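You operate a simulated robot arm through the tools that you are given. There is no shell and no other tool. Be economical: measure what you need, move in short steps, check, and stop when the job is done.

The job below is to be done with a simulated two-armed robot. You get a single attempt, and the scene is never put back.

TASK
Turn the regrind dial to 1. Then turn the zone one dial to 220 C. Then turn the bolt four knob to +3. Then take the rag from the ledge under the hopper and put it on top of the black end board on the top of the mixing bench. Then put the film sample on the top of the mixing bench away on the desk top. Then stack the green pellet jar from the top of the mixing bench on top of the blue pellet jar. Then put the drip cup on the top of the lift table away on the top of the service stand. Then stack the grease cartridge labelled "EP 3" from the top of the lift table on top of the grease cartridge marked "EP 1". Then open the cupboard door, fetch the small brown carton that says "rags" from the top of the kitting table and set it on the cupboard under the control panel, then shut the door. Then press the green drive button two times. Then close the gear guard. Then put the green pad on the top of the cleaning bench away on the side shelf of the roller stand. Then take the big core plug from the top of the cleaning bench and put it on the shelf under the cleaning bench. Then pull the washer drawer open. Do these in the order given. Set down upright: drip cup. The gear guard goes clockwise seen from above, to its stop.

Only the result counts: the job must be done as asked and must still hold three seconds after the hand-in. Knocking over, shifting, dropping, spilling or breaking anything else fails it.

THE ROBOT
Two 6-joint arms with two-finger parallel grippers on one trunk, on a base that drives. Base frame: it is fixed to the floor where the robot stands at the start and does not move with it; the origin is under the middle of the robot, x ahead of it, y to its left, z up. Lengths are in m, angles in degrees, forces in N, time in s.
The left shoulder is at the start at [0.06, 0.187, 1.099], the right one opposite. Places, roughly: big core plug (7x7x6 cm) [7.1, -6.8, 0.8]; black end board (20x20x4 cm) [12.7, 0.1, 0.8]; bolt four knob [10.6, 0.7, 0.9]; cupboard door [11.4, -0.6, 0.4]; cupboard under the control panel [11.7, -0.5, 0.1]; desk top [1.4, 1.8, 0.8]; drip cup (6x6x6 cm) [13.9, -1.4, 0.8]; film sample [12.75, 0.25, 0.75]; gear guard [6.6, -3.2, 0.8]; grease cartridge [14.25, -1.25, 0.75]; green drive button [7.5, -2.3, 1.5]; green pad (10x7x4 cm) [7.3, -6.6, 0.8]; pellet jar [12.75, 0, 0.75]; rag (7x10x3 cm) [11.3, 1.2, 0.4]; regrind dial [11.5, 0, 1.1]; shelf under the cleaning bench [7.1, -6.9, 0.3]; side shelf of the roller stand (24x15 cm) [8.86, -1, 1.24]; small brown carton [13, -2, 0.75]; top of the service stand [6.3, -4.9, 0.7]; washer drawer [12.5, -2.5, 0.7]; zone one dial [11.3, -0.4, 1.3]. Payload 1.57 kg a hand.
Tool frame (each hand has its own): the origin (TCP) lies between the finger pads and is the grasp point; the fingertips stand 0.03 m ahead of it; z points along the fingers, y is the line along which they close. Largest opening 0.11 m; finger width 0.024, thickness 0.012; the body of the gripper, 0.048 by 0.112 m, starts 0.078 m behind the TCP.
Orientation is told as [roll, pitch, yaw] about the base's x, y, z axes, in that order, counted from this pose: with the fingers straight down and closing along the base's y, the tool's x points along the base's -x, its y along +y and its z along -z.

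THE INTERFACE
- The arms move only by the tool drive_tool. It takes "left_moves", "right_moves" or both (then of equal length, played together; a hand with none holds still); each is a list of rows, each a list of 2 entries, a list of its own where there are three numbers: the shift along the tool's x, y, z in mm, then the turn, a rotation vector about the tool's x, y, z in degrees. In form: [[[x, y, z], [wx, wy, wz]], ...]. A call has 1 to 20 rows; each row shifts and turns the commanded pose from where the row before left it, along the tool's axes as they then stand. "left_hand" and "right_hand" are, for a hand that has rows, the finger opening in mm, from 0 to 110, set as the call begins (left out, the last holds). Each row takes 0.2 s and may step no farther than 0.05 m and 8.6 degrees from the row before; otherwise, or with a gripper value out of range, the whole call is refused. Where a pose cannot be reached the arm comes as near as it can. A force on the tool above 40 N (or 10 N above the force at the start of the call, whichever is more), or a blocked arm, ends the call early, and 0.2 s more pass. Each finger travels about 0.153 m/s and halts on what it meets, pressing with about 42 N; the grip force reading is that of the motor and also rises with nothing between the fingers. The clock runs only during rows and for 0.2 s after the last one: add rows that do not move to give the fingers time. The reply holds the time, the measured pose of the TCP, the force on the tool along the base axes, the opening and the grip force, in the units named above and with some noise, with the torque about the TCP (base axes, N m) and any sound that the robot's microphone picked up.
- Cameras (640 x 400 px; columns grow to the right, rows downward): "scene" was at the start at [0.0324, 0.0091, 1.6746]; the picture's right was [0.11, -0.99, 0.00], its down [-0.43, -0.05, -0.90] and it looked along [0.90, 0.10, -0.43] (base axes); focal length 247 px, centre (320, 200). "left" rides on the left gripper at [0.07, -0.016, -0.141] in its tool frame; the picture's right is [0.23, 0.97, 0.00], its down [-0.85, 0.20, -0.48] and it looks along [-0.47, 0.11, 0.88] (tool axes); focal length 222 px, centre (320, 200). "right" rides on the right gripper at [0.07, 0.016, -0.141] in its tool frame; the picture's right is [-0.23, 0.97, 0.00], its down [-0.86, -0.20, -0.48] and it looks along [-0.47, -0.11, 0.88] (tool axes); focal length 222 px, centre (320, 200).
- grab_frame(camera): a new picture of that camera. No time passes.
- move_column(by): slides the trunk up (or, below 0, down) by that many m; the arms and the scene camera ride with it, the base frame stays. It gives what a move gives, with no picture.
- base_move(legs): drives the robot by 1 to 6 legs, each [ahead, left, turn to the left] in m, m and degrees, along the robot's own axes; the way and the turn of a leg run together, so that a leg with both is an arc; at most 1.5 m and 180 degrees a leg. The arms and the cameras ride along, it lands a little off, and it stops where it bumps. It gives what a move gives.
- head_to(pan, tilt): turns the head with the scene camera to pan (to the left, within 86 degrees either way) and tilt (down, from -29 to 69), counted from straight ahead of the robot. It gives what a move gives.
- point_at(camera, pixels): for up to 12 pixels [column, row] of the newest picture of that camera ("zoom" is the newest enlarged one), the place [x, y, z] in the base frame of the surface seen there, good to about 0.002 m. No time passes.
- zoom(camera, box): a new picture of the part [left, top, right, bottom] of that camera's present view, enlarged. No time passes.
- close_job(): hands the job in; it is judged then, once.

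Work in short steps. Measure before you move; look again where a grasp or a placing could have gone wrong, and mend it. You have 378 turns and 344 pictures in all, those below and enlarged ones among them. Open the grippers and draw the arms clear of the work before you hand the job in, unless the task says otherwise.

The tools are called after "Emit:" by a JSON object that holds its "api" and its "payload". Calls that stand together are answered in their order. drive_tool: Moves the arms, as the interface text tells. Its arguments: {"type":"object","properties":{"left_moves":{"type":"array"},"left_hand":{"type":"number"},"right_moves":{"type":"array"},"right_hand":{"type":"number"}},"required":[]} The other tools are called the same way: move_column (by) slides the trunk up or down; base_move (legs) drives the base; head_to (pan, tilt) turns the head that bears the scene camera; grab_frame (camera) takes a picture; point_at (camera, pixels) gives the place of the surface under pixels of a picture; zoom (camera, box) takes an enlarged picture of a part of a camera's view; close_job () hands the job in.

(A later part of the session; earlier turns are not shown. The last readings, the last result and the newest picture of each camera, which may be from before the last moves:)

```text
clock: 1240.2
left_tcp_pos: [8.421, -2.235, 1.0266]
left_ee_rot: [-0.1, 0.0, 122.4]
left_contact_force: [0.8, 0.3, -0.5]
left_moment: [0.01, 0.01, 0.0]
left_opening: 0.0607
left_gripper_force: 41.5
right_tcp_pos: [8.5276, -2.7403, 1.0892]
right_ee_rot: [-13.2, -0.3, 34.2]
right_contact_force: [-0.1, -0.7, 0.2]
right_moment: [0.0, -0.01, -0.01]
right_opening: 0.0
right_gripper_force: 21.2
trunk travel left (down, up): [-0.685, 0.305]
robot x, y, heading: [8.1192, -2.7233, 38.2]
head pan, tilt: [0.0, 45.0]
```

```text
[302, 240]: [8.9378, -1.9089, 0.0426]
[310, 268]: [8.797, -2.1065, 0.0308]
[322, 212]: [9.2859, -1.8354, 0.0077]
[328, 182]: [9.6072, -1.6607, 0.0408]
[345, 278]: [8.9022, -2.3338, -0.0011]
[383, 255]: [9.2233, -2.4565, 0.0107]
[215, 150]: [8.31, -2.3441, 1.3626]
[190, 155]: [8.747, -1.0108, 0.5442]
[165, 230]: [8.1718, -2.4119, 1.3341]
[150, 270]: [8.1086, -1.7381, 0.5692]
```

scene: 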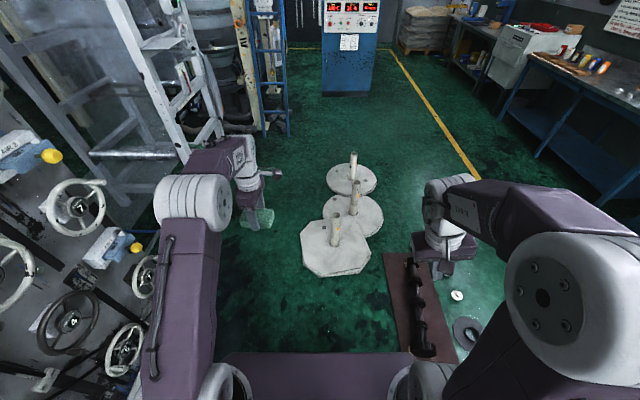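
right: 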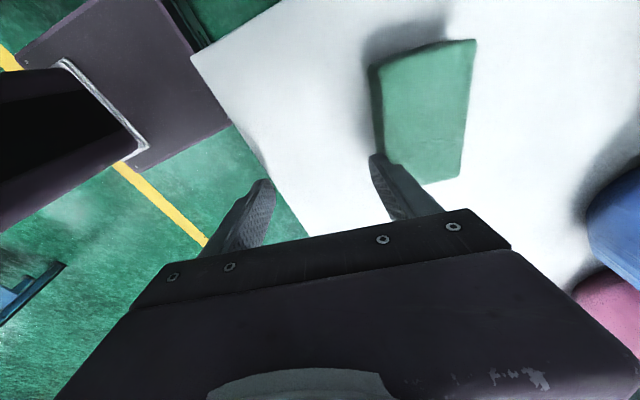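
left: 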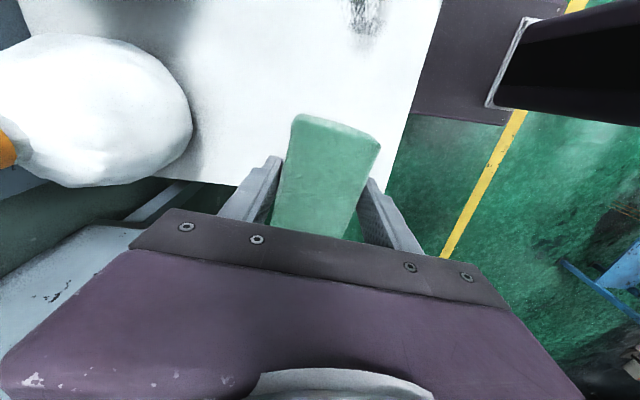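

The shelf plate is at about (8.87,-0.94,1.244) on the stand's corridor side. I pull the left hand back, raise the trunk, and thread between the machine and the floor discs.

Emit:
{"api": "drive_tool", "payload": {"left_moves": [[[0, -30, 0], [0, 0, 0]], [[0, -30, 0], [0, 0, 0]], [[0, -30, 0], [0, 0, 0]], [[0, -30, 0], [0, 0, 0]], [[0, -30, 0], [0, 0, 0]]]}}

Emit:
{"api": "move_column", "payload": {"by": 0.25}}

Emit:
{"api": "grab_frame", "payload": {"camera": "left"}}

```text
clock: 1241.4
left_tcp_pos: [8.4709, -2.2077, 1.0173]
left_ee_rot: [0.0, 0.0, 122.4]
left_contact_force: [0.7, 0.4, -0.4]
left_moment: [0.03, -0.05, -0.04]
left_opening: 0.0609
left_gripper_force: 42.0
left hand out of reach, approached as far as the arm can: row 2, 3, 4, 5
right_tcp_pos: [8.5271, -2.7411, 1.0883]
right_ee_rot: [-13.2, -0.3, 34.2]
right_contact_force: [-0.4, 0.0, 0.7]
right_moment: [-0.02, 0.02, -0.03]
right_opening: 0.0001
right_gripper_force: 21.6
trunk travel left (down, up): [-0.685, 0.305]
robot x, y, heading: [8.1212, -2.7214, 38.1]
head pan, tilt: [0.0, 45.0]
```

```text
clock: 1244.0
left_tcp_pos: [8.4702, -2.2099, 1.2672]
left_ee_rot: [-0.1, 0.1, 122.4]
left_contact_force: [-0.7, 0.9, -0.7]
left_moment: [-0.01, -0.02, 0.01]
left_opening: 0.0606
left_gripper_force: 41.7
right_tcp_pos: [8.5278, -2.7397, 1.3389]
right_ee_rot: [-13.2, -0.4, 34.3]
right_contact_force: [0.2, -0.3, -0.3]
right_moment: [-0.02, -0.03, -0.01]
right_opening: 0.0
right_gripper_force: 21.9
trunk travel left (down, up): [-0.935, 0.055]
robot x, y, heading: [8.1194, -2.7186, 38.1]
head pan, tilt: [0.0, 45.0]
```

```text
101 pictures are left
```

left: 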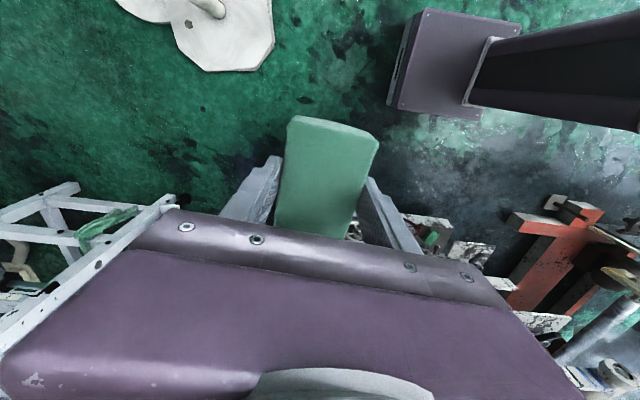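

Wrong sign — that extended the hand. Retract with +y.

Emit:
{"api": "drive_tool", "payload": {"left_moves": [[[0, 40, 0], [0, 0, 0]], [[0, 40, 0], [0, 0, 0]], [[0, 40, 0], [0, 0, 0]], [[0, 40, 0], [0, 0, 0]], [[0, 40, 0], [0, 0, 0]], [[0, 40, -20], [0, 0, 0]]]}}

Emit:
{"api": "base_move", "payload": {"legs": [[0.6, 0.24, -0.7]]}}

Emit:
{"api": "head_to", "payload": {"pan": 15, "tilt": 40}}

Emit:
{"api": "grab_frame", "payload": {"camera": "scene"}}

```text
clock: 1245.4
left_tcp_pos: [8.2672, -2.3399, 1.2878]
left_ee_rot: [-0.2, -0.1, 122.5]
left_contact_force: [0.3, 0.5, 0.1]
left_moment: [-0.01, 0.0, 0.01]
left_opening: 0.0608
left_gripper_force: 41.9
right_tcp_pos: [8.5266, -2.7422, 1.3381]
right_ee_rot: [-13.3, -0.6, 34.3]
right_contact_force: [0.4, 0.5, -1.0]
right_moment: [0.01, -0.03, 0.04]
right_opening: 0.0
right_gripper_force: 21.2
trunk travel left (down, up): [-0.935, 0.055]
robot x, y, heading: [8.1192, -2.7197, 37.9]
head pan, tilt: [0.0, 45.0]
```

```text
clock: 1249.0
left_tcp_pos: [8.6019, -1.7807, 1.2901]
left_ee_rot: [-0.2, -0.1, 121.9]
left_contact_force: [-0.1, -0.2, -1.6]
left_moment: [-0.03, 0.01, -0.02]
left_opening: 0.0609
left_gripper_force: 41.6
right_tcp_pos: [8.8575, -2.1858, 1.3379]
right_ee_rot: [-13.1, -0.6, 33.6]
right_contact_force: [-0.5, 0.1, -0.7]
right_moment: [0.02, -0.03, 0.02]
right_opening: 0.0001
right_gripper_force: 21.3
trunk travel left (down, up): [-0.935, 0.055]
robot x, y, heading: [8.4484, -2.1618, 37.5]
head pan, tilt: [0.0, 45.0]
```

```text
clock: 1249.8
left_tcp_pos: [8.6032, -1.7797, 1.2871]
left_ee_rot: [-0.1, 0.0, 121.9]
left_contact_force: [0.1, 0.3, -0.9]
left_moment: [-0.01, -0.01, 0.0]
left_opening: 0.0608
left_gripper_force: 42.1
right_tcp_pos: [8.8584, -2.185, 1.3388]
right_ee_rot: [-13.0, -0.4, 33.6]
right_contact_force: [-0.1, 0.9, -0.3]
right_moment: [-0.01, -0.01, 0.0]
right_opening: 0.0
right_gripper_force: 21.1
trunk travel left (down, up): [-0.935, 0.055]
robot x, y, heading: [8.4512, -2.1596, 37.6]
head pan, tilt: [15.0, 40.0]
```

```text
100 pictures are left
```

scene: 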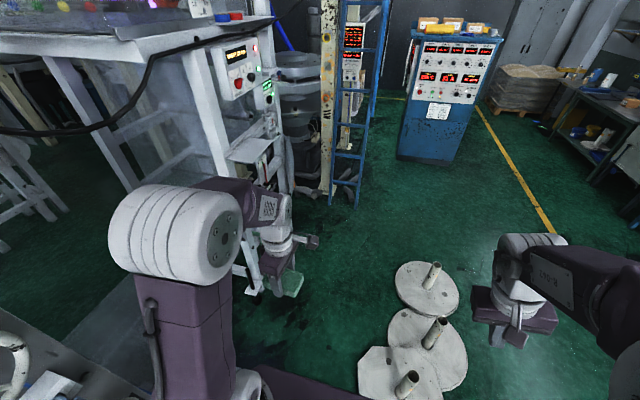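

Emit:
{"api": "zoom", "payload": {"camera": "scene", "box": [190, 50, 310, 200]}}

```text
2.67 times, centred on (250, 125) of scene
```

zoom: 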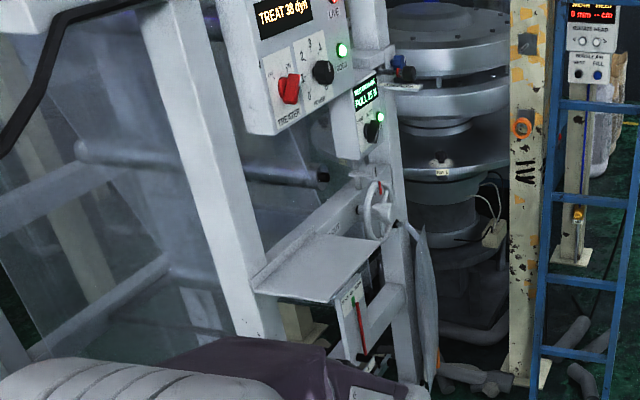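

Emit:
{"api": "point_at", "payload": {"camera": "zoom", "pixels": [[258, 286], [335, 300], [378, 243], [315, 238], [320, 268], [375, 215], [345, 230], [390, 190], [320, 178], [225, 250], [405, 280]]}}

```text
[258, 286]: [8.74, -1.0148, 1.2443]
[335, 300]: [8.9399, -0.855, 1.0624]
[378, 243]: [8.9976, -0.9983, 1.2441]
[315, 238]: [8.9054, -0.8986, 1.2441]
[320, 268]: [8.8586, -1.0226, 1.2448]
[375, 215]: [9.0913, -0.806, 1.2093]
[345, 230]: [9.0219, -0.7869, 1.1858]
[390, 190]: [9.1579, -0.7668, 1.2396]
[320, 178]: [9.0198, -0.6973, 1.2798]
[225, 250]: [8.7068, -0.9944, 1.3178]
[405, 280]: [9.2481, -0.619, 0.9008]
```

Emit:
{"api": "point_at", "payload": {"camera": "zoom", "pixels": [[272, 132], [352, 108], [260, 60], [370, 155], [345, 158], [325, 178], [230, 100], [385, 145]]}}

```text
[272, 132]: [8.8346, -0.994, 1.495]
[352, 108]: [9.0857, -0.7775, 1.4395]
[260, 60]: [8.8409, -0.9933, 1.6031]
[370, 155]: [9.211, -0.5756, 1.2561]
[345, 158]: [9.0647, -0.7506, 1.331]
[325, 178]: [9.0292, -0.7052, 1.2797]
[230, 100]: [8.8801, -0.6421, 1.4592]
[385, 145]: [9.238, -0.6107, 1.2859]
```

Shelf spans u 6.11–6.26, v 6.30–6.55 at z 1.2445. I raise the pad 40 mm and move the base to (u 6.62, v 5.95), still facing along the line.

Emit:
{"api": "drive_tool", "payload": {"left_moves": [[[0, 0, -20], [0, 0, 0]], [[0, 0, -20], [0, 0, 0]]]}}

Emit:
{"api": "base_move", "payload": {"legs": [[0.25, 0.12, 0], [0.27, 0.1, 0]]}}

Emit:
{"api": "head_to", "payload": {"pan": 35, "tilt": 35}}

Emit:
{"api": "grab_frame", "payload": {"camera": "scene"}}

Emit:
{"api": "grab_frame", "payload": {"camera": "left"}}

```text
clock: 1250.4
left_tcp_pos: [8.6031, -1.7802, 1.3279]
left_ee_rot: [-0.1, -0.1, 121.9]
left_contact_force: [0.7, 0.0, -0.8]
left_moment: [0.01, -0.01, -0.04]
left_opening: 0.0607
left_gripper_force: 41.9
right_tcp_pos: [8.8573, -2.1854, 1.3386]
right_ee_rot: [-13.2, -0.3, 33.6]
right_contact_force: [0.3, -0.2, -0.6]
right_moment: [0.02, -0.01, -0.01]
right_opening: 0.0003
right_gripper_force: 21.1
trunk travel left (down, up): [-0.935, 0.055]
robot x, y, heading: [8.4522, -2.1593, 37.4]
head pan, tilt: [15.0, 40.0]
```

```text
clock: 1251.6
left_tcp_pos: [8.6416, -1.7044, 1.3324]
left_ee_rot: [-0.5, -0.4, 121.8]
left_contact_force: [-0.8, -0.7, 0.0]
left_moment: [0.07, -0.02, 0.01]
left_opening: 0.0607
left_gripper_force: 42.2
right_tcp_pos: [8.8968, -2.1078, 1.34]
right_ee_rot: [-12.9, -0.9, 33.6]
right_contact_force: [0.2, -0.4, 0.3]
right_moment: [0.1, -0.03, -0.01]
right_opening: 0.0001
right_gripper_force: 21.0
trunk travel left (down, up): [-0.935, 0.055]
robot x, y, heading: [8.4936, -2.0735, 37.7]
head pan, tilt: [15.0, 40.0]
stopped in leg 1: the robot was blocked; the commanded pose is now the measured one
```

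```text
clock: 1252.5
left_tcp_pos: [8.6488, -1.6883, 1.3268]
left_ee_rot: [0.1, 0.0, 121.9]
left_contact_force: [0.8, 0.7, -0.1]
left_moment: [0.0, 0.0, 0.01]
left_opening: 0.0608
left_gripper_force: 42.2
right_tcp_pos: [8.9048, -2.0927, 1.3374]
right_ee_rot: [-13.3, -0.2, 33.6]
right_contact_force: [0.9, 0.5, -0.6]
right_moment: [0.0, 0.0, -0.03]
right_opening: 0.0
right_gripper_force: 21.3
trunk travel left (down, up): [-0.935, 0.055]
robot x, y, heading: [8.4983, -2.0692, 37.8]
head pan, tilt: [35.0, 35.0]
```

```text
98 pictures are left
```

scene: 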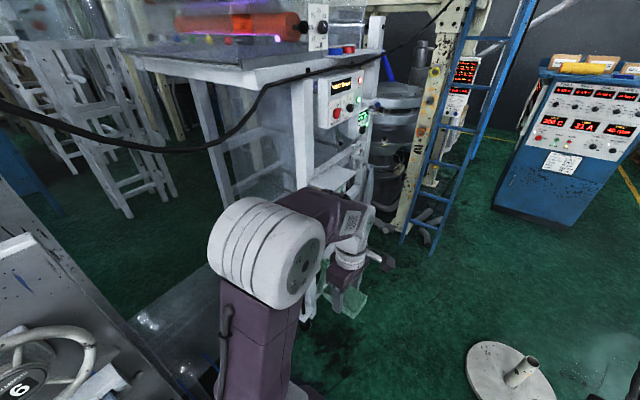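

```text
97 pictures are left
```

left: 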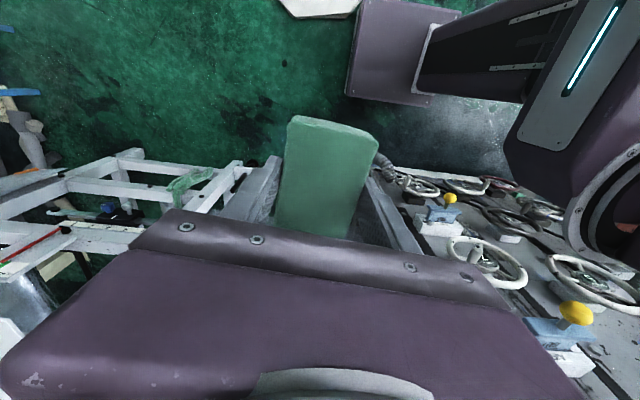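

Blocked — my right front corner meets the floor disc. I shift left first, then go ahead.

Emit:
{"api": "base_move", "payload": {"legs": [[-0.04, 0.06, 0], [0, 0.09, 0]]}}

Emit:
{"api": "head_to", "payload": {"pan": -20, "tilt": 60}}

Emit:
{"api": "grab_frame", "payload": {"camera": "scene"}}

```text
clock: 1254.2
left_tcp_pos: [8.5357, -1.6066, 1.3299]
left_ee_rot: [0.1, -0.7, 121.8]
left_contact_force: [0.9, -1.1, -0.1]
left_moment: [0.08, 0.09, -0.03]
left_opening: 0.0605
left_gripper_force: 41.7
right_tcp_pos: [8.7914, -2.011, 1.3354]
right_ee_rot: [-12.6, -0.3, 33.6]
right_contact_force: [0.4, -1.1, 0.0]
right_moment: [0.05, 0.07, 0.03]
right_opening: 0.0001
right_gripper_force: 21.3
trunk travel left (down, up): [-0.935, 0.055]
robot x, y, heading: [8.3733, -1.9779, 37.6]
head pan, tilt: [35.0, 35.0]
```

```text
clock: 1255.4
left_tcp_pos: [8.5272, -1.5996, 1.3279]
left_ee_rot: [-0.1, -0.2, 121.7]
left_contact_force: [0.6, 0.9, 0.1]
left_moment: [0.05, 0.07, 0.01]
left_opening: 0.0607
left_gripper_force: 41.7
right_tcp_pos: [8.7833, -2.0052, 1.3378]
right_ee_rot: [-13.1, -0.4, 33.6]
right_contact_force: [-0.2, 0.2, -0.4]
right_moment: [0.01, 0.01, 0.03]
right_opening: 0.0
right_gripper_force: 21.5
trunk travel left (down, up): [-0.935, 0.055]
robot x, y, heading: [8.3736, -1.9773, 37.4]
head pan, tilt: [-20.0, 60.0]
```

```text
96 pictures are left
```

scene: 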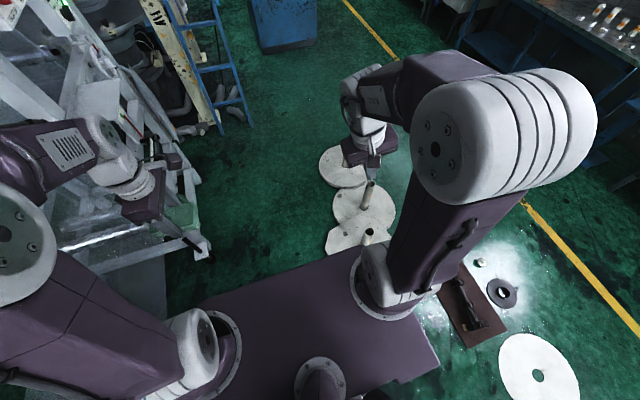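

Emit:
{"api": "point_at", "payload": {"camera": "scene", "pixels": [[327, 245], [330, 232], [335, 205], [320, 172], [345, 180], [210, 250], [200, 175], [180, 215]]}}

```text
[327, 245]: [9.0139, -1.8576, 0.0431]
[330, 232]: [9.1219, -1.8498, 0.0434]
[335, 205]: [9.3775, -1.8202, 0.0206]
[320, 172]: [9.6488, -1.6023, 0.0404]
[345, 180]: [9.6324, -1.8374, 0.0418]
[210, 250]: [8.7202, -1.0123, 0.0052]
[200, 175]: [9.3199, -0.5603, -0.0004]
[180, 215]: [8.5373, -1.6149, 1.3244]
```

Emit:
{"api": "base_move", "payload": {"legs": [[0.47, 0.02, 0]]}}

Emit:
{"api": "head_to", "payload": {"pan": 45, "tilt": 35}}

Emit:
{"api": "grab_frame", "payload": {"camera": "scene"}}

Emit:
{"api": "grab_frame", "payload": {"camera": "left"}}

```text
clock: 1258.2
left_tcp_pos: [8.8928, -1.294, 1.3279]
left_ee_rot: [-0.2, 0.0, 121.8]
left_contact_force: [-0.2, 0.5, -0.4]
left_moment: [0.01, -0.03, 0.0]
left_opening: 0.0606
left_gripper_force: 42.0
right_tcp_pos: [9.1456, -1.6993, 1.3393]
right_ee_rot: [-13.3, -0.5, 33.5]
right_contact_force: [0.2, -0.4, -0.3]
right_moment: [0.04, -0.03, 0.03]
right_opening: 0.0
right_gripper_force: 21.1
trunk travel left (down, up): [-0.935, 0.055]
robot x, y, heading: [8.7375, -1.6698, 37.5]
head pan, tilt: [-20.0, 60.0]
```

```text
clock: 1259.6
left_tcp_pos: [8.8943, -1.2926, 1.3263]
left_ee_rot: [-0.1, 0.0, 121.8]
left_contact_force: [0.0, 0.1, 0.2]
left_moment: [-0.02, 0.02, 0.03]
left_opening: 0.0608
left_gripper_force: 41.9
right_tcp_pos: [9.1482, -1.6968, 1.3385]
right_ee_rot: [-13.2, -0.4, 33.5]
right_contact_force: [-0.3, -0.5, 0.3]
right_moment: [0.01, 0.02, 0.01]
right_opening: 0.0
right_gripper_force: 21.6
trunk travel left (down, up): [-0.935, 0.055]
robot x, y, heading: [8.7394, -1.6706, 37.2]
head pan, tilt: [45.0, 35.0]
```

```text
95 pictures are left
```

scene: 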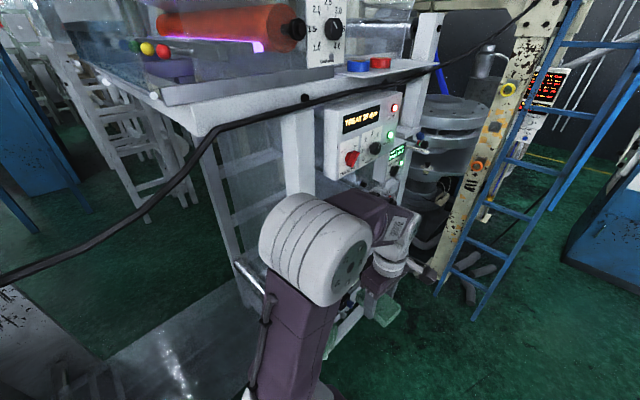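

```text
94 pictures are left
```

left: 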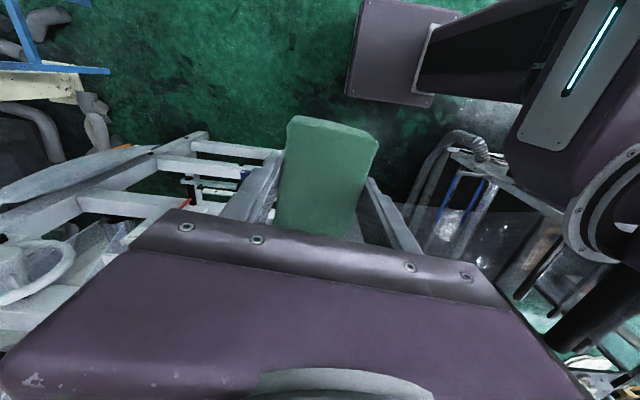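

Emit:
{"api": "point_at", "payload": {"camera": "scene", "pixels": [[306, 99], [212, 138], [150, 195], [60, 262], [400, 85], [345, 180], [330, 130], [405, 155], [300, 180], [200, 100]]}}

```text
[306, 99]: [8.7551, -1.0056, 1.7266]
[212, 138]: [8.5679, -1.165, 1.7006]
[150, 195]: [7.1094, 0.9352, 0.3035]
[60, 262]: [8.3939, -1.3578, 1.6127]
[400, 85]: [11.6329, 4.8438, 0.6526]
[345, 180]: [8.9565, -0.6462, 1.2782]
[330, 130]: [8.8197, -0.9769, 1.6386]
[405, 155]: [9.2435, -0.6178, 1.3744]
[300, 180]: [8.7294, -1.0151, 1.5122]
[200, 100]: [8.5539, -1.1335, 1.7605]
```

Emit:
{"api": "point_at", "payload": {"camera": "scene", "pixels": [[300, 200], [270, 240], [330, 210], [380, 215], [395, 240]]}}

Emit:
{"api": "drive_tool", "payload": {"left_moves": [[[-24, -12, 0], [0, 0, 0]], [[-24, -12, 0], [0, 0, 0]], [[-24, -12, 0], [0, 0, 0]], [[-24, -12, 0], [0, 0, 0]], [[-24, -12, 0], [0, 0, 0]]]}}

Emit:
{"api": "grab_frame", "payload": {"camera": "scene"}}

```text
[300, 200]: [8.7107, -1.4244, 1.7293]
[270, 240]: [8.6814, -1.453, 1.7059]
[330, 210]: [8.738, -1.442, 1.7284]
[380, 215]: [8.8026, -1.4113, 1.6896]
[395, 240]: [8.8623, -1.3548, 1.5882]
```

```text
clock: 1260.8
left_tcp_pos: [8.8811, -1.1574, 1.3279]
left_ee_rot: [-0.1, 0.0, 121.8]
left_contact_force: [0.2, 1.0, -0.3]
left_moment: [-0.01, -0.01, -0.01]
left_opening: 0.0607
left_gripper_force: 41.7
right_tcp_pos: [9.1472, -1.6967, 1.3385]
right_ee_rot: [-13.2, -0.4, 33.5]
right_contact_force: [0.5, 0.6, -0.6]
right_moment: [0.04, 0.0, -0.01]
right_opening: 0.0
right_gripper_force: 21.6
trunk travel left (down, up): [-0.935, 0.055]
robot x, y, heading: [8.7438, -1.6707, 37.4]
head pan, tilt: [45.0, 35.0]
```

```text
93 pictures are left
```

scene: 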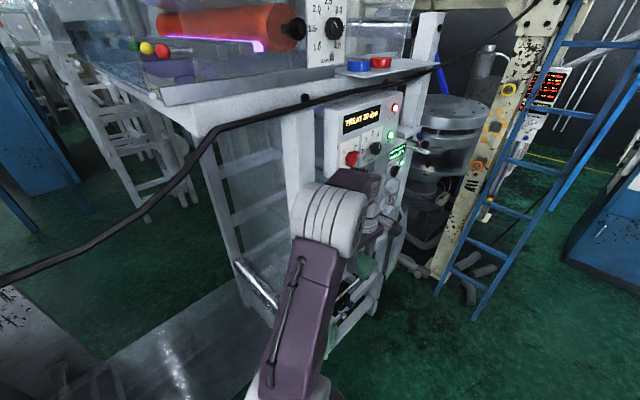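

Emit:
{"api": "point_at", "payload": {"camera": "scene", "pixels": [[310, 200], [345, 195], [375, 190], [390, 215], [360, 175], [355, 160]]}}

Emit:
{"api": "grab_frame", "payload": {"camera": "left"}}

```text
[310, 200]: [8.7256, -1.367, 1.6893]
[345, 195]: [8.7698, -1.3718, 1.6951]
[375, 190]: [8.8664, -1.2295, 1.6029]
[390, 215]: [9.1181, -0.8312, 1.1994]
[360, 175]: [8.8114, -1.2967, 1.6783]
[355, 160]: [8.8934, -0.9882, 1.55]
```

```text
92 pictures are left
```

left: 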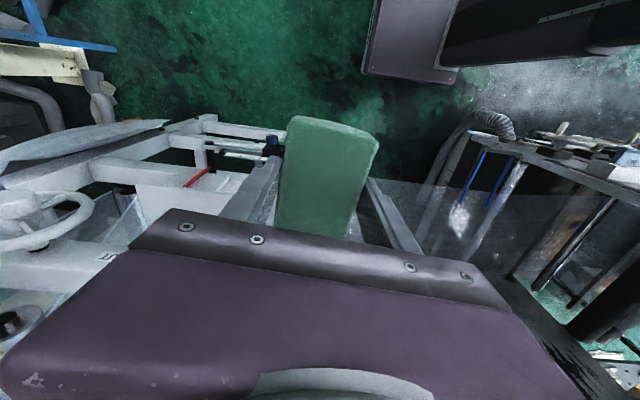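

Keeping clear of the TREATER box and post, I aim for u 6.205, v 6.37 and go in small steps.

Emit:
{"api": "drive_tool", "payload": {"left_moves": [[[-15, 0, 0], [0, 0, 0]], [[-15, 0, 0], [0, 0, 0]], [[-15, 0, 0], [0, 0, 0]], [[-15, 0, 0], [0, 0, 0]]]}}

Emit:
{"api": "grab_frame", "payload": {"camera": "scene"}}

Emit:
{"api": "grab_frame", "payload": {"camera": "left"}}

```text
clock: 1261.8
left_tcp_pos: [8.8493, -1.1067, 1.3274]
left_ee_rot: [-0.1, 0.1, 121.8]
left_contact_force: [1.0, -0.6, 0.3]
left_moment: [-0.01, 0.0, 0.01]
left_opening: 0.0609
left_gripper_force: 41.7
right_tcp_pos: [9.1474, -1.6977, 1.3382]
right_ee_rot: [-13.3, -0.3, 33.4]
right_contact_force: [0.3, -0.3, 0.3]
right_moment: [0.01, 0.0, 0.0]
right_opening: 0.0001
right_gripper_force: 21.0
trunk travel left (down, up): [-0.935, 0.055]
robot x, y, heading: [8.7393, -1.6738, 37.5]
head pan, tilt: [45.0, 35.0]
```

```text
91 pictures are left
```

scene: 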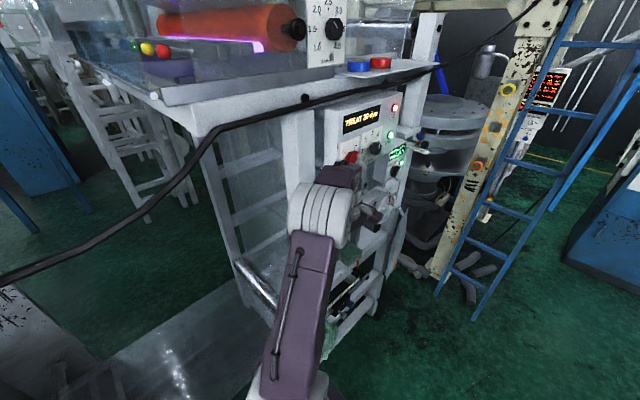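

```text
90 pictures are left
```

left: 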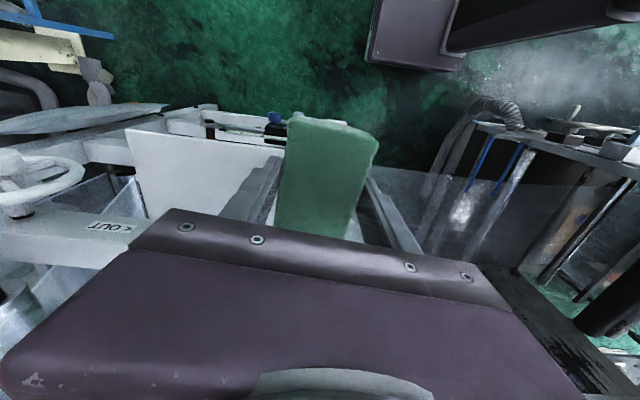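

Emit:
{"api": "point_at", "payload": {"camera": "left", "pixels": [[130, 132], [275, 150], [200, 145], [200, 200], [285, 157], [165, 215], [250, 165], [372, 195], [215, 112]]}}

```text
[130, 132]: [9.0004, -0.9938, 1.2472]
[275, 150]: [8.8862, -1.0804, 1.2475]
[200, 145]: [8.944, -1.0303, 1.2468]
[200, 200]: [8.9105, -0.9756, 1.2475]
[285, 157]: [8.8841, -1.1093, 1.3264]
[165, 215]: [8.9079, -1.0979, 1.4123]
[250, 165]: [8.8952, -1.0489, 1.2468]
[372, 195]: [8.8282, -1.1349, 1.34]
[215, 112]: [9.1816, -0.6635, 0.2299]
```

Emit:
{"api": "drive_tool", "payload": {"left_moves": [[[-12, -5.6, 0], [0, 0, 0]], [[-12, -5.6, 0], [0, 0, 0]], [[-12, -5.6, 0], [0, 0, 0]], [[-12, -5.6, 0], [0, 0, 0]]]}}

Emit:
{"api": "drive_tool", "payload": {"left_moves": [[[0, 0, 12], [0, 0, 0]], [[0, 0, 12], [0, 0, 0]], [[0, 0, 10], [0, 0, 0]], [[0, 0, 8], [0, 0, 0]]]}}

Emit:
{"api": "grab_frame", "payload": {"camera": "left"}}

```text
clock: 1262.8
left_tcp_pos: [8.844, -1.0545, 1.3267]
left_ee_rot: [-0.1, 0.0, 121.7]
left_contact_force: [-0.2, 0.1, 0.4]
left_moment: [-0.04, -0.01, 0.0]
left_opening: 0.0605
left_gripper_force: 42.0
right_tcp_pos: [9.1479, -1.6962, 1.3384]
right_ee_rot: [-13.2, -0.4, 33.5]
right_contact_force: [0.0, -0.6, 0.0]
right_moment: [-0.02, 0.0, -0.02]
right_opening: 0.0001
right_gripper_force: 21.4
trunk travel left (down, up): [-0.935, 0.055]
robot x, y, heading: [8.7405, -1.6741, 37.2]
head pan, tilt: [45.0, 35.0]
```

```text
clock: 1263.8
left_tcp_pos: [8.8445, -1.0549, 1.2846]
left_ee_rot: [-0.2, -0.1, 121.9]
left_contact_force: [0.4, -0.3, -0.3]
left_moment: [-0.03, -0.01, -0.04]
left_opening: 0.0607
left_gripper_force: 41.7
right_tcp_pos: [9.1476, -1.6977, 1.3377]
right_ee_rot: [-13.3, -0.4, 33.5]
right_contact_force: [0.4, 0.6, 0.7]
right_moment: [-0.01, 0.01, 0.03]
right_opening: 0.0
right_gripper_force: 21.0
trunk travel left (down, up): [-0.935, 0.055]
robot x, y, heading: [8.7378, -1.6719, 37.2]
head pan, tilt: [45.0, 35.0]
```

```text
89 pictures are left
```

left: 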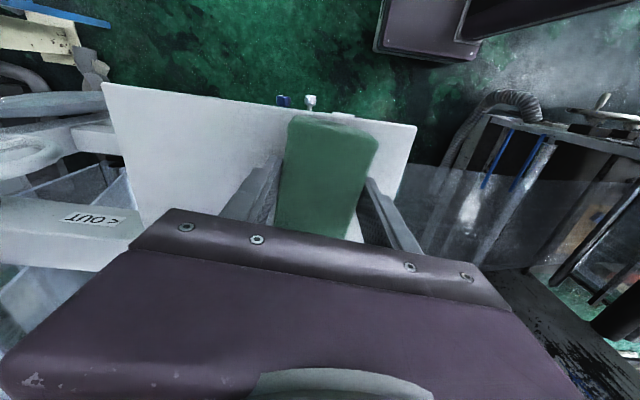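

Over the shelf; I move 18 mm further in, then lower to contact.

Emit:
{"api": "drive_tool", "payload": {"left_moves": [[[-9, 0, 0], [0, 0, 0]], [[-9, 0, 0], [0, 0, 0]], [[0, 0, 3], [0, 0, 0]], [[0, 0, 2], [0, 0, 0]], [[0, 0, 0], [0, 0, 0]]]}}

```text
clock: 1265.0
left_tcp_pos: [8.8331, -1.0393, 1.2801]
left_ee_rot: [0.0, 0.0, 121.8]
left_contact_force: [0.2, 0.6, -0.1]
left_moment: [0.02, 0.01, -0.02]
left_opening: 0.0607
left_gripper_force: 42.7
right_tcp_pos: [9.1475, -1.6953, 1.3389]
right_ee_rot: [-13.2, -0.4, 33.5]
right_contact_force: [-0.3, 0.7, -0.3]
right_moment: [-0.01, 0.0, -0.01]
right_opening: 0.0
right_gripper_force: 21.2
trunk travel left (down, up): [-0.935, 0.055]
robot x, y, heading: [8.7433, -1.6738, 37.3]
head pan, tilt: [45.0, 35.0]
```

Emit:
{"api": "drive_tool", "payload": {"left_moves": [[[0, 0, 2], [0, 0, 0]], [[0, 0, 1.5], [0, 0, 0]], [[0, 0, 0], [0, 0, 0]]]}}

Emit:
{"api": "drive_tool", "payload": {"left_moves": [[[0, 0, 0], [0, 0, 0]], [[0, 0, 0], [0, 0, 0]]], "left_hand": 85}}

Emit:
{"api": "drive_tool", "payload": {"left_moves": [[[0, 0, -12], [0, 0, 0]], [[0, 0, -15], [0, 0, 0]], [[0, 0, -15], [0, 0, 0]]]}}

Emit:
{"api": "grab_frame", "payload": {"camera": "left"}}

```text
clock: 1265.8
left_tcp_pos: [8.8349, -1.0398, 1.2792]
left_ee_rot: [-0.4, -0.2, 121.8]
left_contact_force: [1.6, 5.3, 15.9]
left_moment: [-0.15, 0.33, -0.07]
left_opening: 0.0607
left_gripper_force: 42.0
right_tcp_pos: [9.1464, -1.6976, 1.3392]
right_ee_rot: [-13.2, -0.4, 33.5]
right_contact_force: [0.4, -0.3, -0.2]
right_moment: [-0.02, 0.02, -0.04]
right_opening: 0.0001
right_gripper_force: 21.1
trunk travel left (down, up): [-0.935, 0.055]
robot x, y, heading: [8.742, -1.671, 37.5]
head pan, tilt: [45.0, 35.0]
```

```text
clock: 1266.4
left_tcp_pos: [8.8342, -1.0393, 1.2782]
left_ee_rot: [-0.1, 0.0, 121.8]
left_contact_force: [0.9, 1.0, 0.3]
left_moment: [-0.01, -0.02, -0.04]
left_opening: 0.0848
left_gripper_force: 0.1
right_tcp_pos: [9.148, -1.699, 1.3381]
right_ee_rot: [-13.2, -0.4, 33.5]
right_contact_force: [0.1, -0.4, -0.2]
right_moment: [0.02, 0.01, 0.0]
right_opening: 0.0
right_gripper_force: 21.1
trunk travel left (down, up): [-0.935, 0.055]
robot x, y, heading: [8.7389, -1.6713, 37.6]
head pan, tilt: [45.0, 35.0]
```

```text
clock: 1267.2
left_tcp_pos: [8.8329, -1.0404, 1.3199]
left_ee_rot: [-0.1, 0.0, 121.7]
left_contact_force: [-0.1, -0.2, -0.2]
left_moment: [0.01, 0.0, 0.0]
left_opening: 0.085
left_gripper_force: 0.2
right_tcp_pos: [9.1477, -1.6975, 1.339]
right_ee_rot: [-13.1, -0.4, 33.5]
right_contact_force: [0.1, -0.3, -0.2]
right_moment: [-0.02, 0.01, 0.02]
right_opening: 0.0
right_gripper_force: 21.0
trunk travel left (down, up): [-0.935, 0.055]
robot x, y, heading: [8.7415, -1.6722, 37.4]
head pan, tilt: [45.0, 35.0]
```

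```text
88 pictures are left
```

left: 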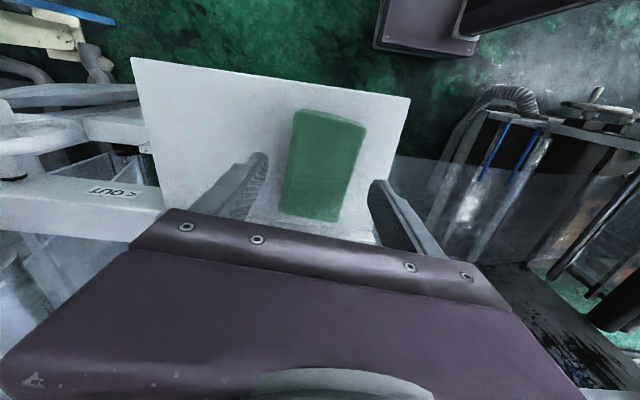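

Pad rests fully on the shelf. I withdraw the hand outward.

Emit:
{"api": "drive_tool", "payload": {"left_moves": [[[25, 0, 0], [0, 0, 0]], [[25, 0, 0], [0, 0, 0]], [[30, 10, 0], [0, 0, 0]], [[30, 15, 0], [0, 0, 0]], [[30, 20, 0], [0, 0, 0]], [[30, 20, 0], [0, 0, 0]], [[30, 20, 0], [0, 0, 0]]]}}

Emit:
{"api": "grab_frame", "payload": {"camera": "scene"}}

```text
clock: 1268.8
left_tcp_pos: [8.8656, -1.2569, 1.3204]
left_ee_rot: [-0.2, -0.1, 121.8]
left_contact_force: [0.3, -0.8, 0.1]
left_moment: [0.01, -0.02, -0.03]
left_opening: 0.085
left_gripper_force: 0.0
right_tcp_pos: [9.1466, -1.6986, 1.3393]
right_ee_rot: [-13.2, -0.5, 33.5]
right_contact_force: [0.9, -0.1, -0.3]
right_moment: [0.01, 0.03, 0.0]
right_opening: 0.0
right_gripper_force: 21.1
trunk travel left (down, up): [-0.935, 0.055]
robot x, y, heading: [8.7365, -1.6752, 37.5]
head pan, tilt: [45.0, 35.0]
```

```text
87 pictures are left
```

scene: 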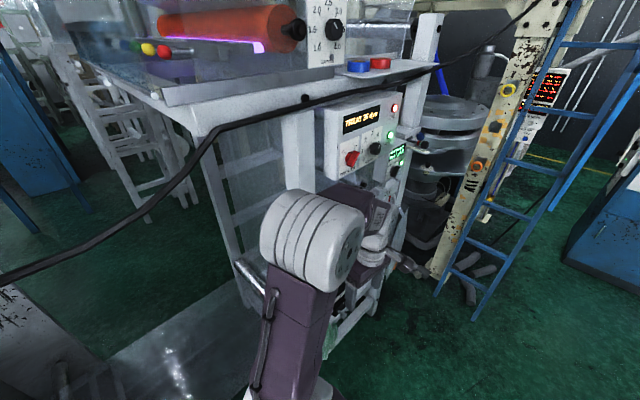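

I retrace the way out past the discs and drive back toward the cleaning bench.

Emit:
{"api": "base_move", "payload": {"legs": [[-0.48, -0.02, 0], [-0.3, -0.2, 0], [-0.6, -0.2, 0], [-1.25, 0, 0]]}}

Emit:
{"api": "move_column", "payload": {"by": -0.2}}

Emit:
{"api": "drive_tool", "payload": {"left_moves": [[[0, 0, 0], [0, 0, 8.2]], [[0, 0, 0], [0, 0, 8.2]], [[0, 0, 0], [0, 0, 8.2]], [[0, 0, 0], [0, 0, 8.2]], [[0, 0, 0], [0, 0, 8.2]], [[0, 0, 0], [0, 0, 8.2]], [[0, 0, 0], [0, 0, 8.2]], [[0, 0, 0], [0, 0, 8.2]], [[0, 0, 0], [0, 0, 8.2]], [[0, 0, 0], [0, 0, 8.2]], [[0, 0, 0], [0, 0, 2.2]]]}}

```text
clock: 1282.5
left_tcp_pos: [7.0555, -3.1787, 1.3191]
left_ee_rot: [0.0, 0.0, 122.2]
left_contact_force: [0.6, 0.1, -0.8]
left_moment: [0.0, 0.0, -0.01]
left_opening: 0.0851
left_gripper_force: 0.0
right_tcp_pos: [7.3398, -3.6184, 1.3388]
right_ee_rot: [-13.3, -0.4, 34.0]
right_contact_force: [0.3, 0.1, 0.2]
right_moment: [-0.03, 0.02, 0.03]
right_opening: 0.0001
right_gripper_force: 21.3
trunk travel left (down, up): [-0.935, 0.055]
robot x, y, heading: [6.9276, -3.5939, 38.0]
head pan, tilt: [45.0, 35.0]
```

```text
clock: 1284.7
left_tcp_pos: [7.0561, -3.1786, 1.1192]
left_ee_rot: [-0.1, 0.1, 122.1]
left_contact_force: [1.2, -0.9, 0.4]
left_moment: [0.0, -0.01, 0.02]
left_opening: 0.0851
left_gripper_force: 0.0
right_tcp_pos: [7.3396, -3.6185, 1.139]
right_ee_rot: [-13.2, -0.4, 34.1]
right_contact_force: [-0.4, -0.4, 0.3]
right_moment: [0.02, -0.06, -0.01]
right_opening: 0.0001
right_gripper_force: 21.6
trunk travel left (down, up): [-0.735, 0.255]
robot x, y, heading: [6.9316, -3.5965, 37.7]
head pan, tilt: [45.0, 35.0]
```

```text
clock: 1287.1
left_tcp_pos: [7.0553, -3.178, 1.1195]
left_ee_rot: [-0.1, -0.1, 37.9]
left_contact_force: [0.6, 0.7, 0.2]
left_moment: [0.01, 0.0, 0.0]
left_opening: 0.0851
left_gripper_force: 0.0
right_tcp_pos: [7.3404, -3.6201, 1.1389]
right_ee_rot: [-13.2, -0.4, 34.0]
right_contact_force: [-0.6, 1.4, 0.5]
right_moment: [0.0, -0.01, 0.0]
right_opening: 0.0
right_gripper_force: 21.4
trunk travel left (down, up): [-0.735, 0.255]
robot x, y, heading: [6.9321, -3.5993, 37.8]
head pan, tilt: [45.0, 35.0]
```

Emit:
{"api": "base_move", "payload": {"legs": [[0, -1.3, 0], [0, -0.28, 0], [0, 0, -90.4], [0, -1.0, 0], [0, -0.98, 0]]}}

Emit:
{"api": "head_to", "payload": {"pan": 10, "tilt": 40}}

Emit:
{"api": "grab_frame", "payload": {"camera": "scene"}}

```text
clock: 1308.5
left_tcp_pos: [6.7415, -6.1771, 1.1196]
left_ee_rot: [0.0, -0.1, -52.5]
left_contact_force: [-0.2, -0.4, 0.2]
left_moment: [-0.02, -0.03, -0.02]
left_opening: 0.0851
left_gripper_force: 0.1
right_tcp_pos: [6.298, -6.4566, 1.1384]
right_ee_rot: [-13.2, -0.4, -56.7]
right_contact_force: [-0.4, 0.0, -0.8]
right_moment: [0.01, -0.02, -0.01]
right_opening: 0.0003
right_gripper_force: 21.8
trunk travel left (down, up): [-0.735, 0.255]
robot x, y, heading: [6.3252, -6.0509, -52.9]
head pan, tilt: [45.0, 35.0]
```

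```text
clock: 1309.5
left_tcp_pos: [6.7427, -6.1772, 1.12]
left_ee_rot: [0.1, -0.1, -52.7]
left_contact_force: [-0.2, 0.2, -0.5]
left_moment: [0.01, -0.03, 0.01]
left_opening: 0.085
left_gripper_force: 0.0
right_tcp_pos: [6.2989, -6.458, 1.1385]
right_ee_rot: [-13.1, -0.4, -56.7]
right_contact_force: [-0.1, -0.6, 0.4]
right_moment: [0.02, 0.01, 0.0]
right_opening: 0.0001
right_gripper_force: 21.4
trunk travel left (down, up): [-0.735, 0.255]
robot x, y, heading: [6.3247, -6.0519, -52.9]
head pan, tilt: [10.0, 40.0]
```

```text
86 pictures are left
```

scene: 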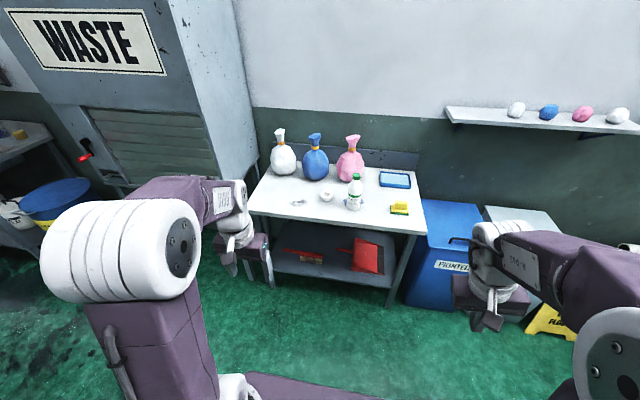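

Emit:
{"api": "zoom", "payload": {"camera": "scene", "box": [250, 170, 440, 310]}}

Emit:
{"api": "point_at", "payload": {"camera": "zoom", "pixels": [[258, 78], [260, 95], [242, 85], [280, 85], [262, 102], [260, 70], [300, 290], [250, 265], [240, 310], [180, 290], [365, 330], [470, 385]]}}

```text
2.86 times, centred on (345, 240) of scene
```

zoom: 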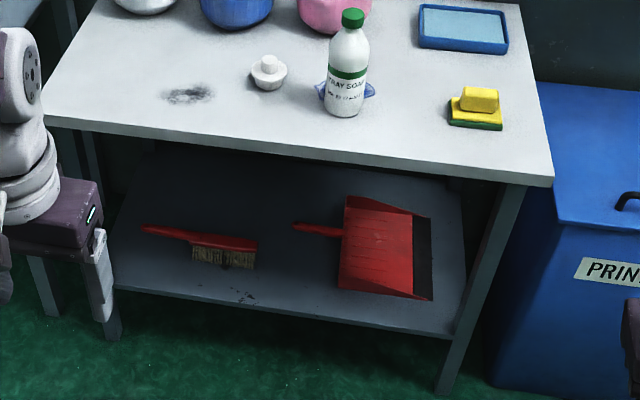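

```text
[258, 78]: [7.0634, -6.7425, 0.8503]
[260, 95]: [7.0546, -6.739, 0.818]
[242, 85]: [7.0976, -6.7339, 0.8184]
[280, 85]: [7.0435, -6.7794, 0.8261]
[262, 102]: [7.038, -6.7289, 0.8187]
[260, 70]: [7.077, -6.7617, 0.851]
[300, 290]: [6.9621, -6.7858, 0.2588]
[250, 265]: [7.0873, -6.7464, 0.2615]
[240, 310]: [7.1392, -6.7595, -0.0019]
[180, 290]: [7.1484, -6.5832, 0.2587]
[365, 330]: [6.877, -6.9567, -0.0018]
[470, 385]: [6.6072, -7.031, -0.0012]
```

Plug ≈ (7.066,-6.768), rim z 0.851, stem top 0.876; free shelf spot between brush and dustpan (z 0.259). I approach and view the plug from the left hand.

Emit:
{"api": "base_move", "payload": {"legs": [[0.48, 0, 0.3]]}}

Emit:
{"api": "drive_tool", "payload": {"left_moves": [[[-35, -20, 0], [0, 0, 0]], [[-35, -20, 0], [0, 0, 0]], [[-35, -20, 0], [0, 0, 0]], [[-35, -20, 0], [0, 0, 0]], [[-35, -20, 0], [0, 0, 0]], [[0, 0, 40], [0, 0, 0]], [[0, 0, 40], [0, 0, 0]]], "left_hand": 105}}

Emit:
{"api": "grab_frame", "payload": {"camera": "left"}}

```text
clock: 1312.4
left_tcp_pos: [7.0343, -6.5529, 1.1197]
left_ee_rot: [0.0, -0.2, -52.1]
left_contact_force: [-0.5, -0.5, -0.5]
left_moment: [-0.02, 0.01, 0.02]
left_opening: 0.0852
left_gripper_force: 0.0
right_tcp_pos: [6.5942, -6.8381, 1.1399]
right_ee_rot: [-13.2, -0.5, -56.2]
right_contact_force: [0.9, 0.2, 0.7]
right_moment: [0.04, 0.02, -0.01]
right_opening: 0.0002
right_gripper_force: 21.5
trunk travel left (down, up): [-0.735, 0.255]
robot x, y, heading: [6.617, -6.4277, -52.2]
head pan, tilt: [10.0, 40.0]
```

```text
clock: 1314.0
left_tcp_pos: [7.0627, -6.7531, 1.0403]
left_ee_rot: [0.0, -0.1, -52.1]
left_contact_force: [-0.1, -0.2, 0.3]
left_moment: [0.0, -0.01, -0.02]
left_opening: 0.1052
left_gripper_force: 0.1
right_tcp_pos: [6.5936, -6.8389, 1.138]
right_ee_rot: [-13.2, -0.3, -56.2]
right_contact_force: [0.6, 0.6, -1.1]
right_moment: [0.04, 0.01, 0.03]
right_opening: 0.0003
right_gripper_force: 21.2
trunk travel left (down, up): [-0.735, 0.255]
robot x, y, heading: [6.6152, -6.431, -52.6]
head pan, tilt: [10.0, 40.0]
```

```text
84 pictures are left
```

left: 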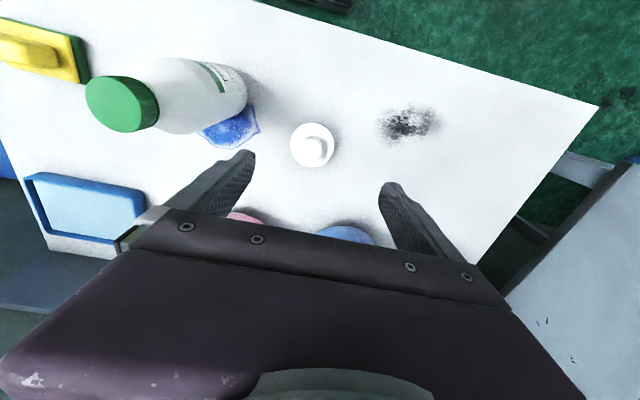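

Emit:
{"api": "zoom", "payload": {"camera": "left", "box": [270, 105, 355, 185]}}

Emit:
{"api": "point_at", "payload": {"camera": "left", "pixels": [[292, 145], [332, 146], [312, 124], [312, 165], [314, 150], [318, 152], [230, 130], [215, 110]]}}

```text
5.00 times, centred on (312, 145) of left
```

zoom: 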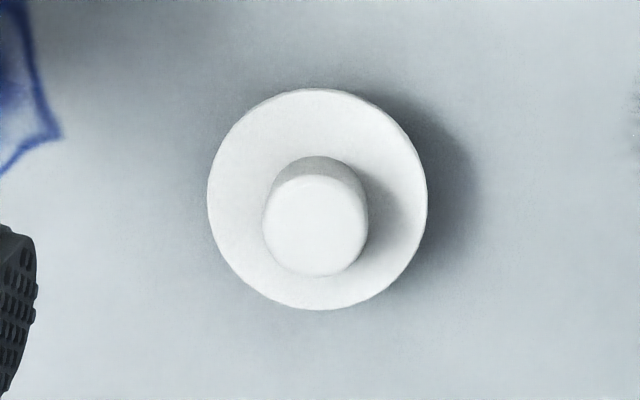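

```text
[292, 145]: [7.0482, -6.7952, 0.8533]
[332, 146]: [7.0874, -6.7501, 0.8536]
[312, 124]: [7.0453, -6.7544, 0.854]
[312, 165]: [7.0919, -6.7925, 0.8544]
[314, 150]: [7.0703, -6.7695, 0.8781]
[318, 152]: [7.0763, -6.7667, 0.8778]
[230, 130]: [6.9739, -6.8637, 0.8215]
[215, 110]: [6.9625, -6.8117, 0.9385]
```

Plug centre (7.068,-6.773), rim radius 30 mm. Align, lower and grip the rim.

Emit:
{"api": "drive_tool", "payload": {"left_moves": [[[-19, -8, 0], [0, 0, 0]], [[0, 0, 45], [0, 0, 0]], [[0, 0, 45], [0, 0, 0]], [[0, 0, 45], [0, 0, 0]], [[0, 0, 45], [0, 0, 0]]], "left_hand": 82}}

Emit:
{"api": "drive_tool", "payload": {"left_moves": [[[0, 0, 2], [0, 0, 0]], [[0, 0, 0], [0, 0, 0]], [[0, 0, 0], [0, 0, 0]]], "left_hand": 10}}

Emit:
{"api": "grab_frame", "payload": {"camera": "left"}}

```text
clock: 1315.2
left_tcp_pos: [7.0693, -6.7749, 0.8604]
left_ee_rot: [0.0, 0.0, -52.1]
left_contact_force: [-0.6, 0.4, 0.3]
left_moment: [-0.02, 0.0, -0.02]
left_opening: 0.0824
left_gripper_force: 0.1
right_tcp_pos: [6.5945, -6.8391, 1.1386]
right_ee_rot: [-13.2, -0.5, -56.2]
right_contact_force: [-0.4, 0.4, -0.2]
right_moment: [0.02, 0.0, -0.02]
right_opening: 0.0
right_gripper_force: 21.7
trunk travel left (down, up): [-0.735, 0.255]
robot x, y, heading: [6.6161, -6.4304, -52.4]
head pan, tilt: [10.0, 40.0]
```

```text
clock: 1316.0
left_tcp_pos: [7.0689, -6.7738, 0.8593]
left_ee_rot: [0.1, -0.3, -52.1]
left_contact_force: [1.7, -0.4, 11.0]
left_moment: [0.03, 0.08, 0.02]
left_opening: 0.0641
left_gripper_force: 42.0
right_tcp_pos: [6.594, -6.8373, 1.1379]
right_ee_rot: [-13.2, -0.4, -56.2]
right_contact_force: [0.0, 0.9, 0.1]
right_moment: [-0.03, -0.01, -0.01]
right_opening: 0.0001
right_gripper_force: 20.8
trunk travel left (down, up): [-0.735, 0.255]
robot x, y, heading: [6.6166, -6.427, -52.2]
head pan, tilt: [10.0, 40.0]
```

```text
82 pictures are left
```

left: 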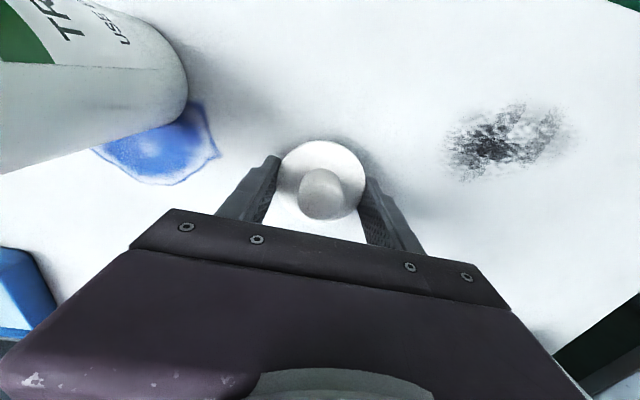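

Gripped. Lift gently, retract, back off.

Emit:
{"api": "drive_tool", "payload": {"left_moves": [[[0, 0, -8], [0, 0, 0]], [[0, 0, -12], [0, 0, 0]], [[0, 0, -20], [0, 0, 0]], [[0, 0, -20], [0, 0, 0]], [[0, 0, -20], [0, 0, 0]], [[0, 0, -20], [0, 0, 0]], [[0, 0, -20], [0, 0, 0]], [[25, 0, -10], [0, 0, 0]], [[25, 0, 0], [0, 0, 0]], [[25, 0, 0], [0, 0, 0]], [[25, 0, 0], [0, 0, 0]]]}}

Emit:
{"api": "base_move", "payload": {"legs": [[-0.5, 0, 0]]}}

Emit:
{"api": "grab_frame", "payload": {"camera": "left"}}

```text
clock: 1318.4
left_tcp_pos: [7.0049, -6.6944, 0.9886]
left_ee_rot: [0.0, -0.1, -52.2]
left_contact_force: [-0.7, -0.1, -0.3]
left_moment: [0.02, -0.02, -0.01]
left_opening: 0.0641
left_gripper_force: 42.2
right_tcp_pos: [6.5932, -6.8371, 1.137]
right_ee_rot: [-13.2, -0.5, -56.2]
right_contact_force: [0.8, 0.2, -0.1]
right_moment: [0.01, -0.04, -0.01]
right_opening: 0.0
right_gripper_force: 21.6
trunk travel left (down, up): [-0.735, 0.255]
robot x, y, heading: [6.6179, -6.4322, -52.5]
head pan, tilt: [10.0, 40.0]
```

```text
clock: 1321.3
left_tcp_pos: [6.7039, -6.2981, 0.9869]
left_ee_rot: [0.0, -0.1, -51.8]
left_contact_force: [-0.2, 0.1, 0.0]
left_moment: [-0.01, 0.01, 0.0]
left_opening: 0.0641
left_gripper_force: 42.1
right_tcp_pos: [6.2896, -6.4454, 1.139]
right_ee_rot: [-13.2, -0.4, -55.9]
right_contact_force: [0.9, -0.2, 0.2]
right_moment: [-0.02, 0.02, 0.01]
right_opening: 0.0001
right_gripper_force: 21.2
trunk travel left (down, up): [-0.735, 0.255]
robot x, y, heading: [6.3123, -6.0352, -52.0]
head pan, tilt: [10.0, 40.0]
```

```text
81 pictures are left
```

left: 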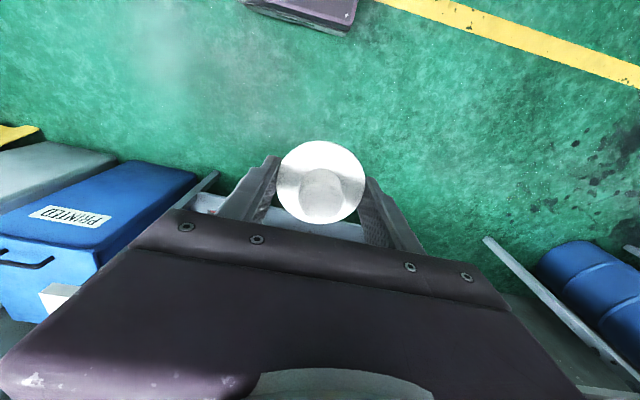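

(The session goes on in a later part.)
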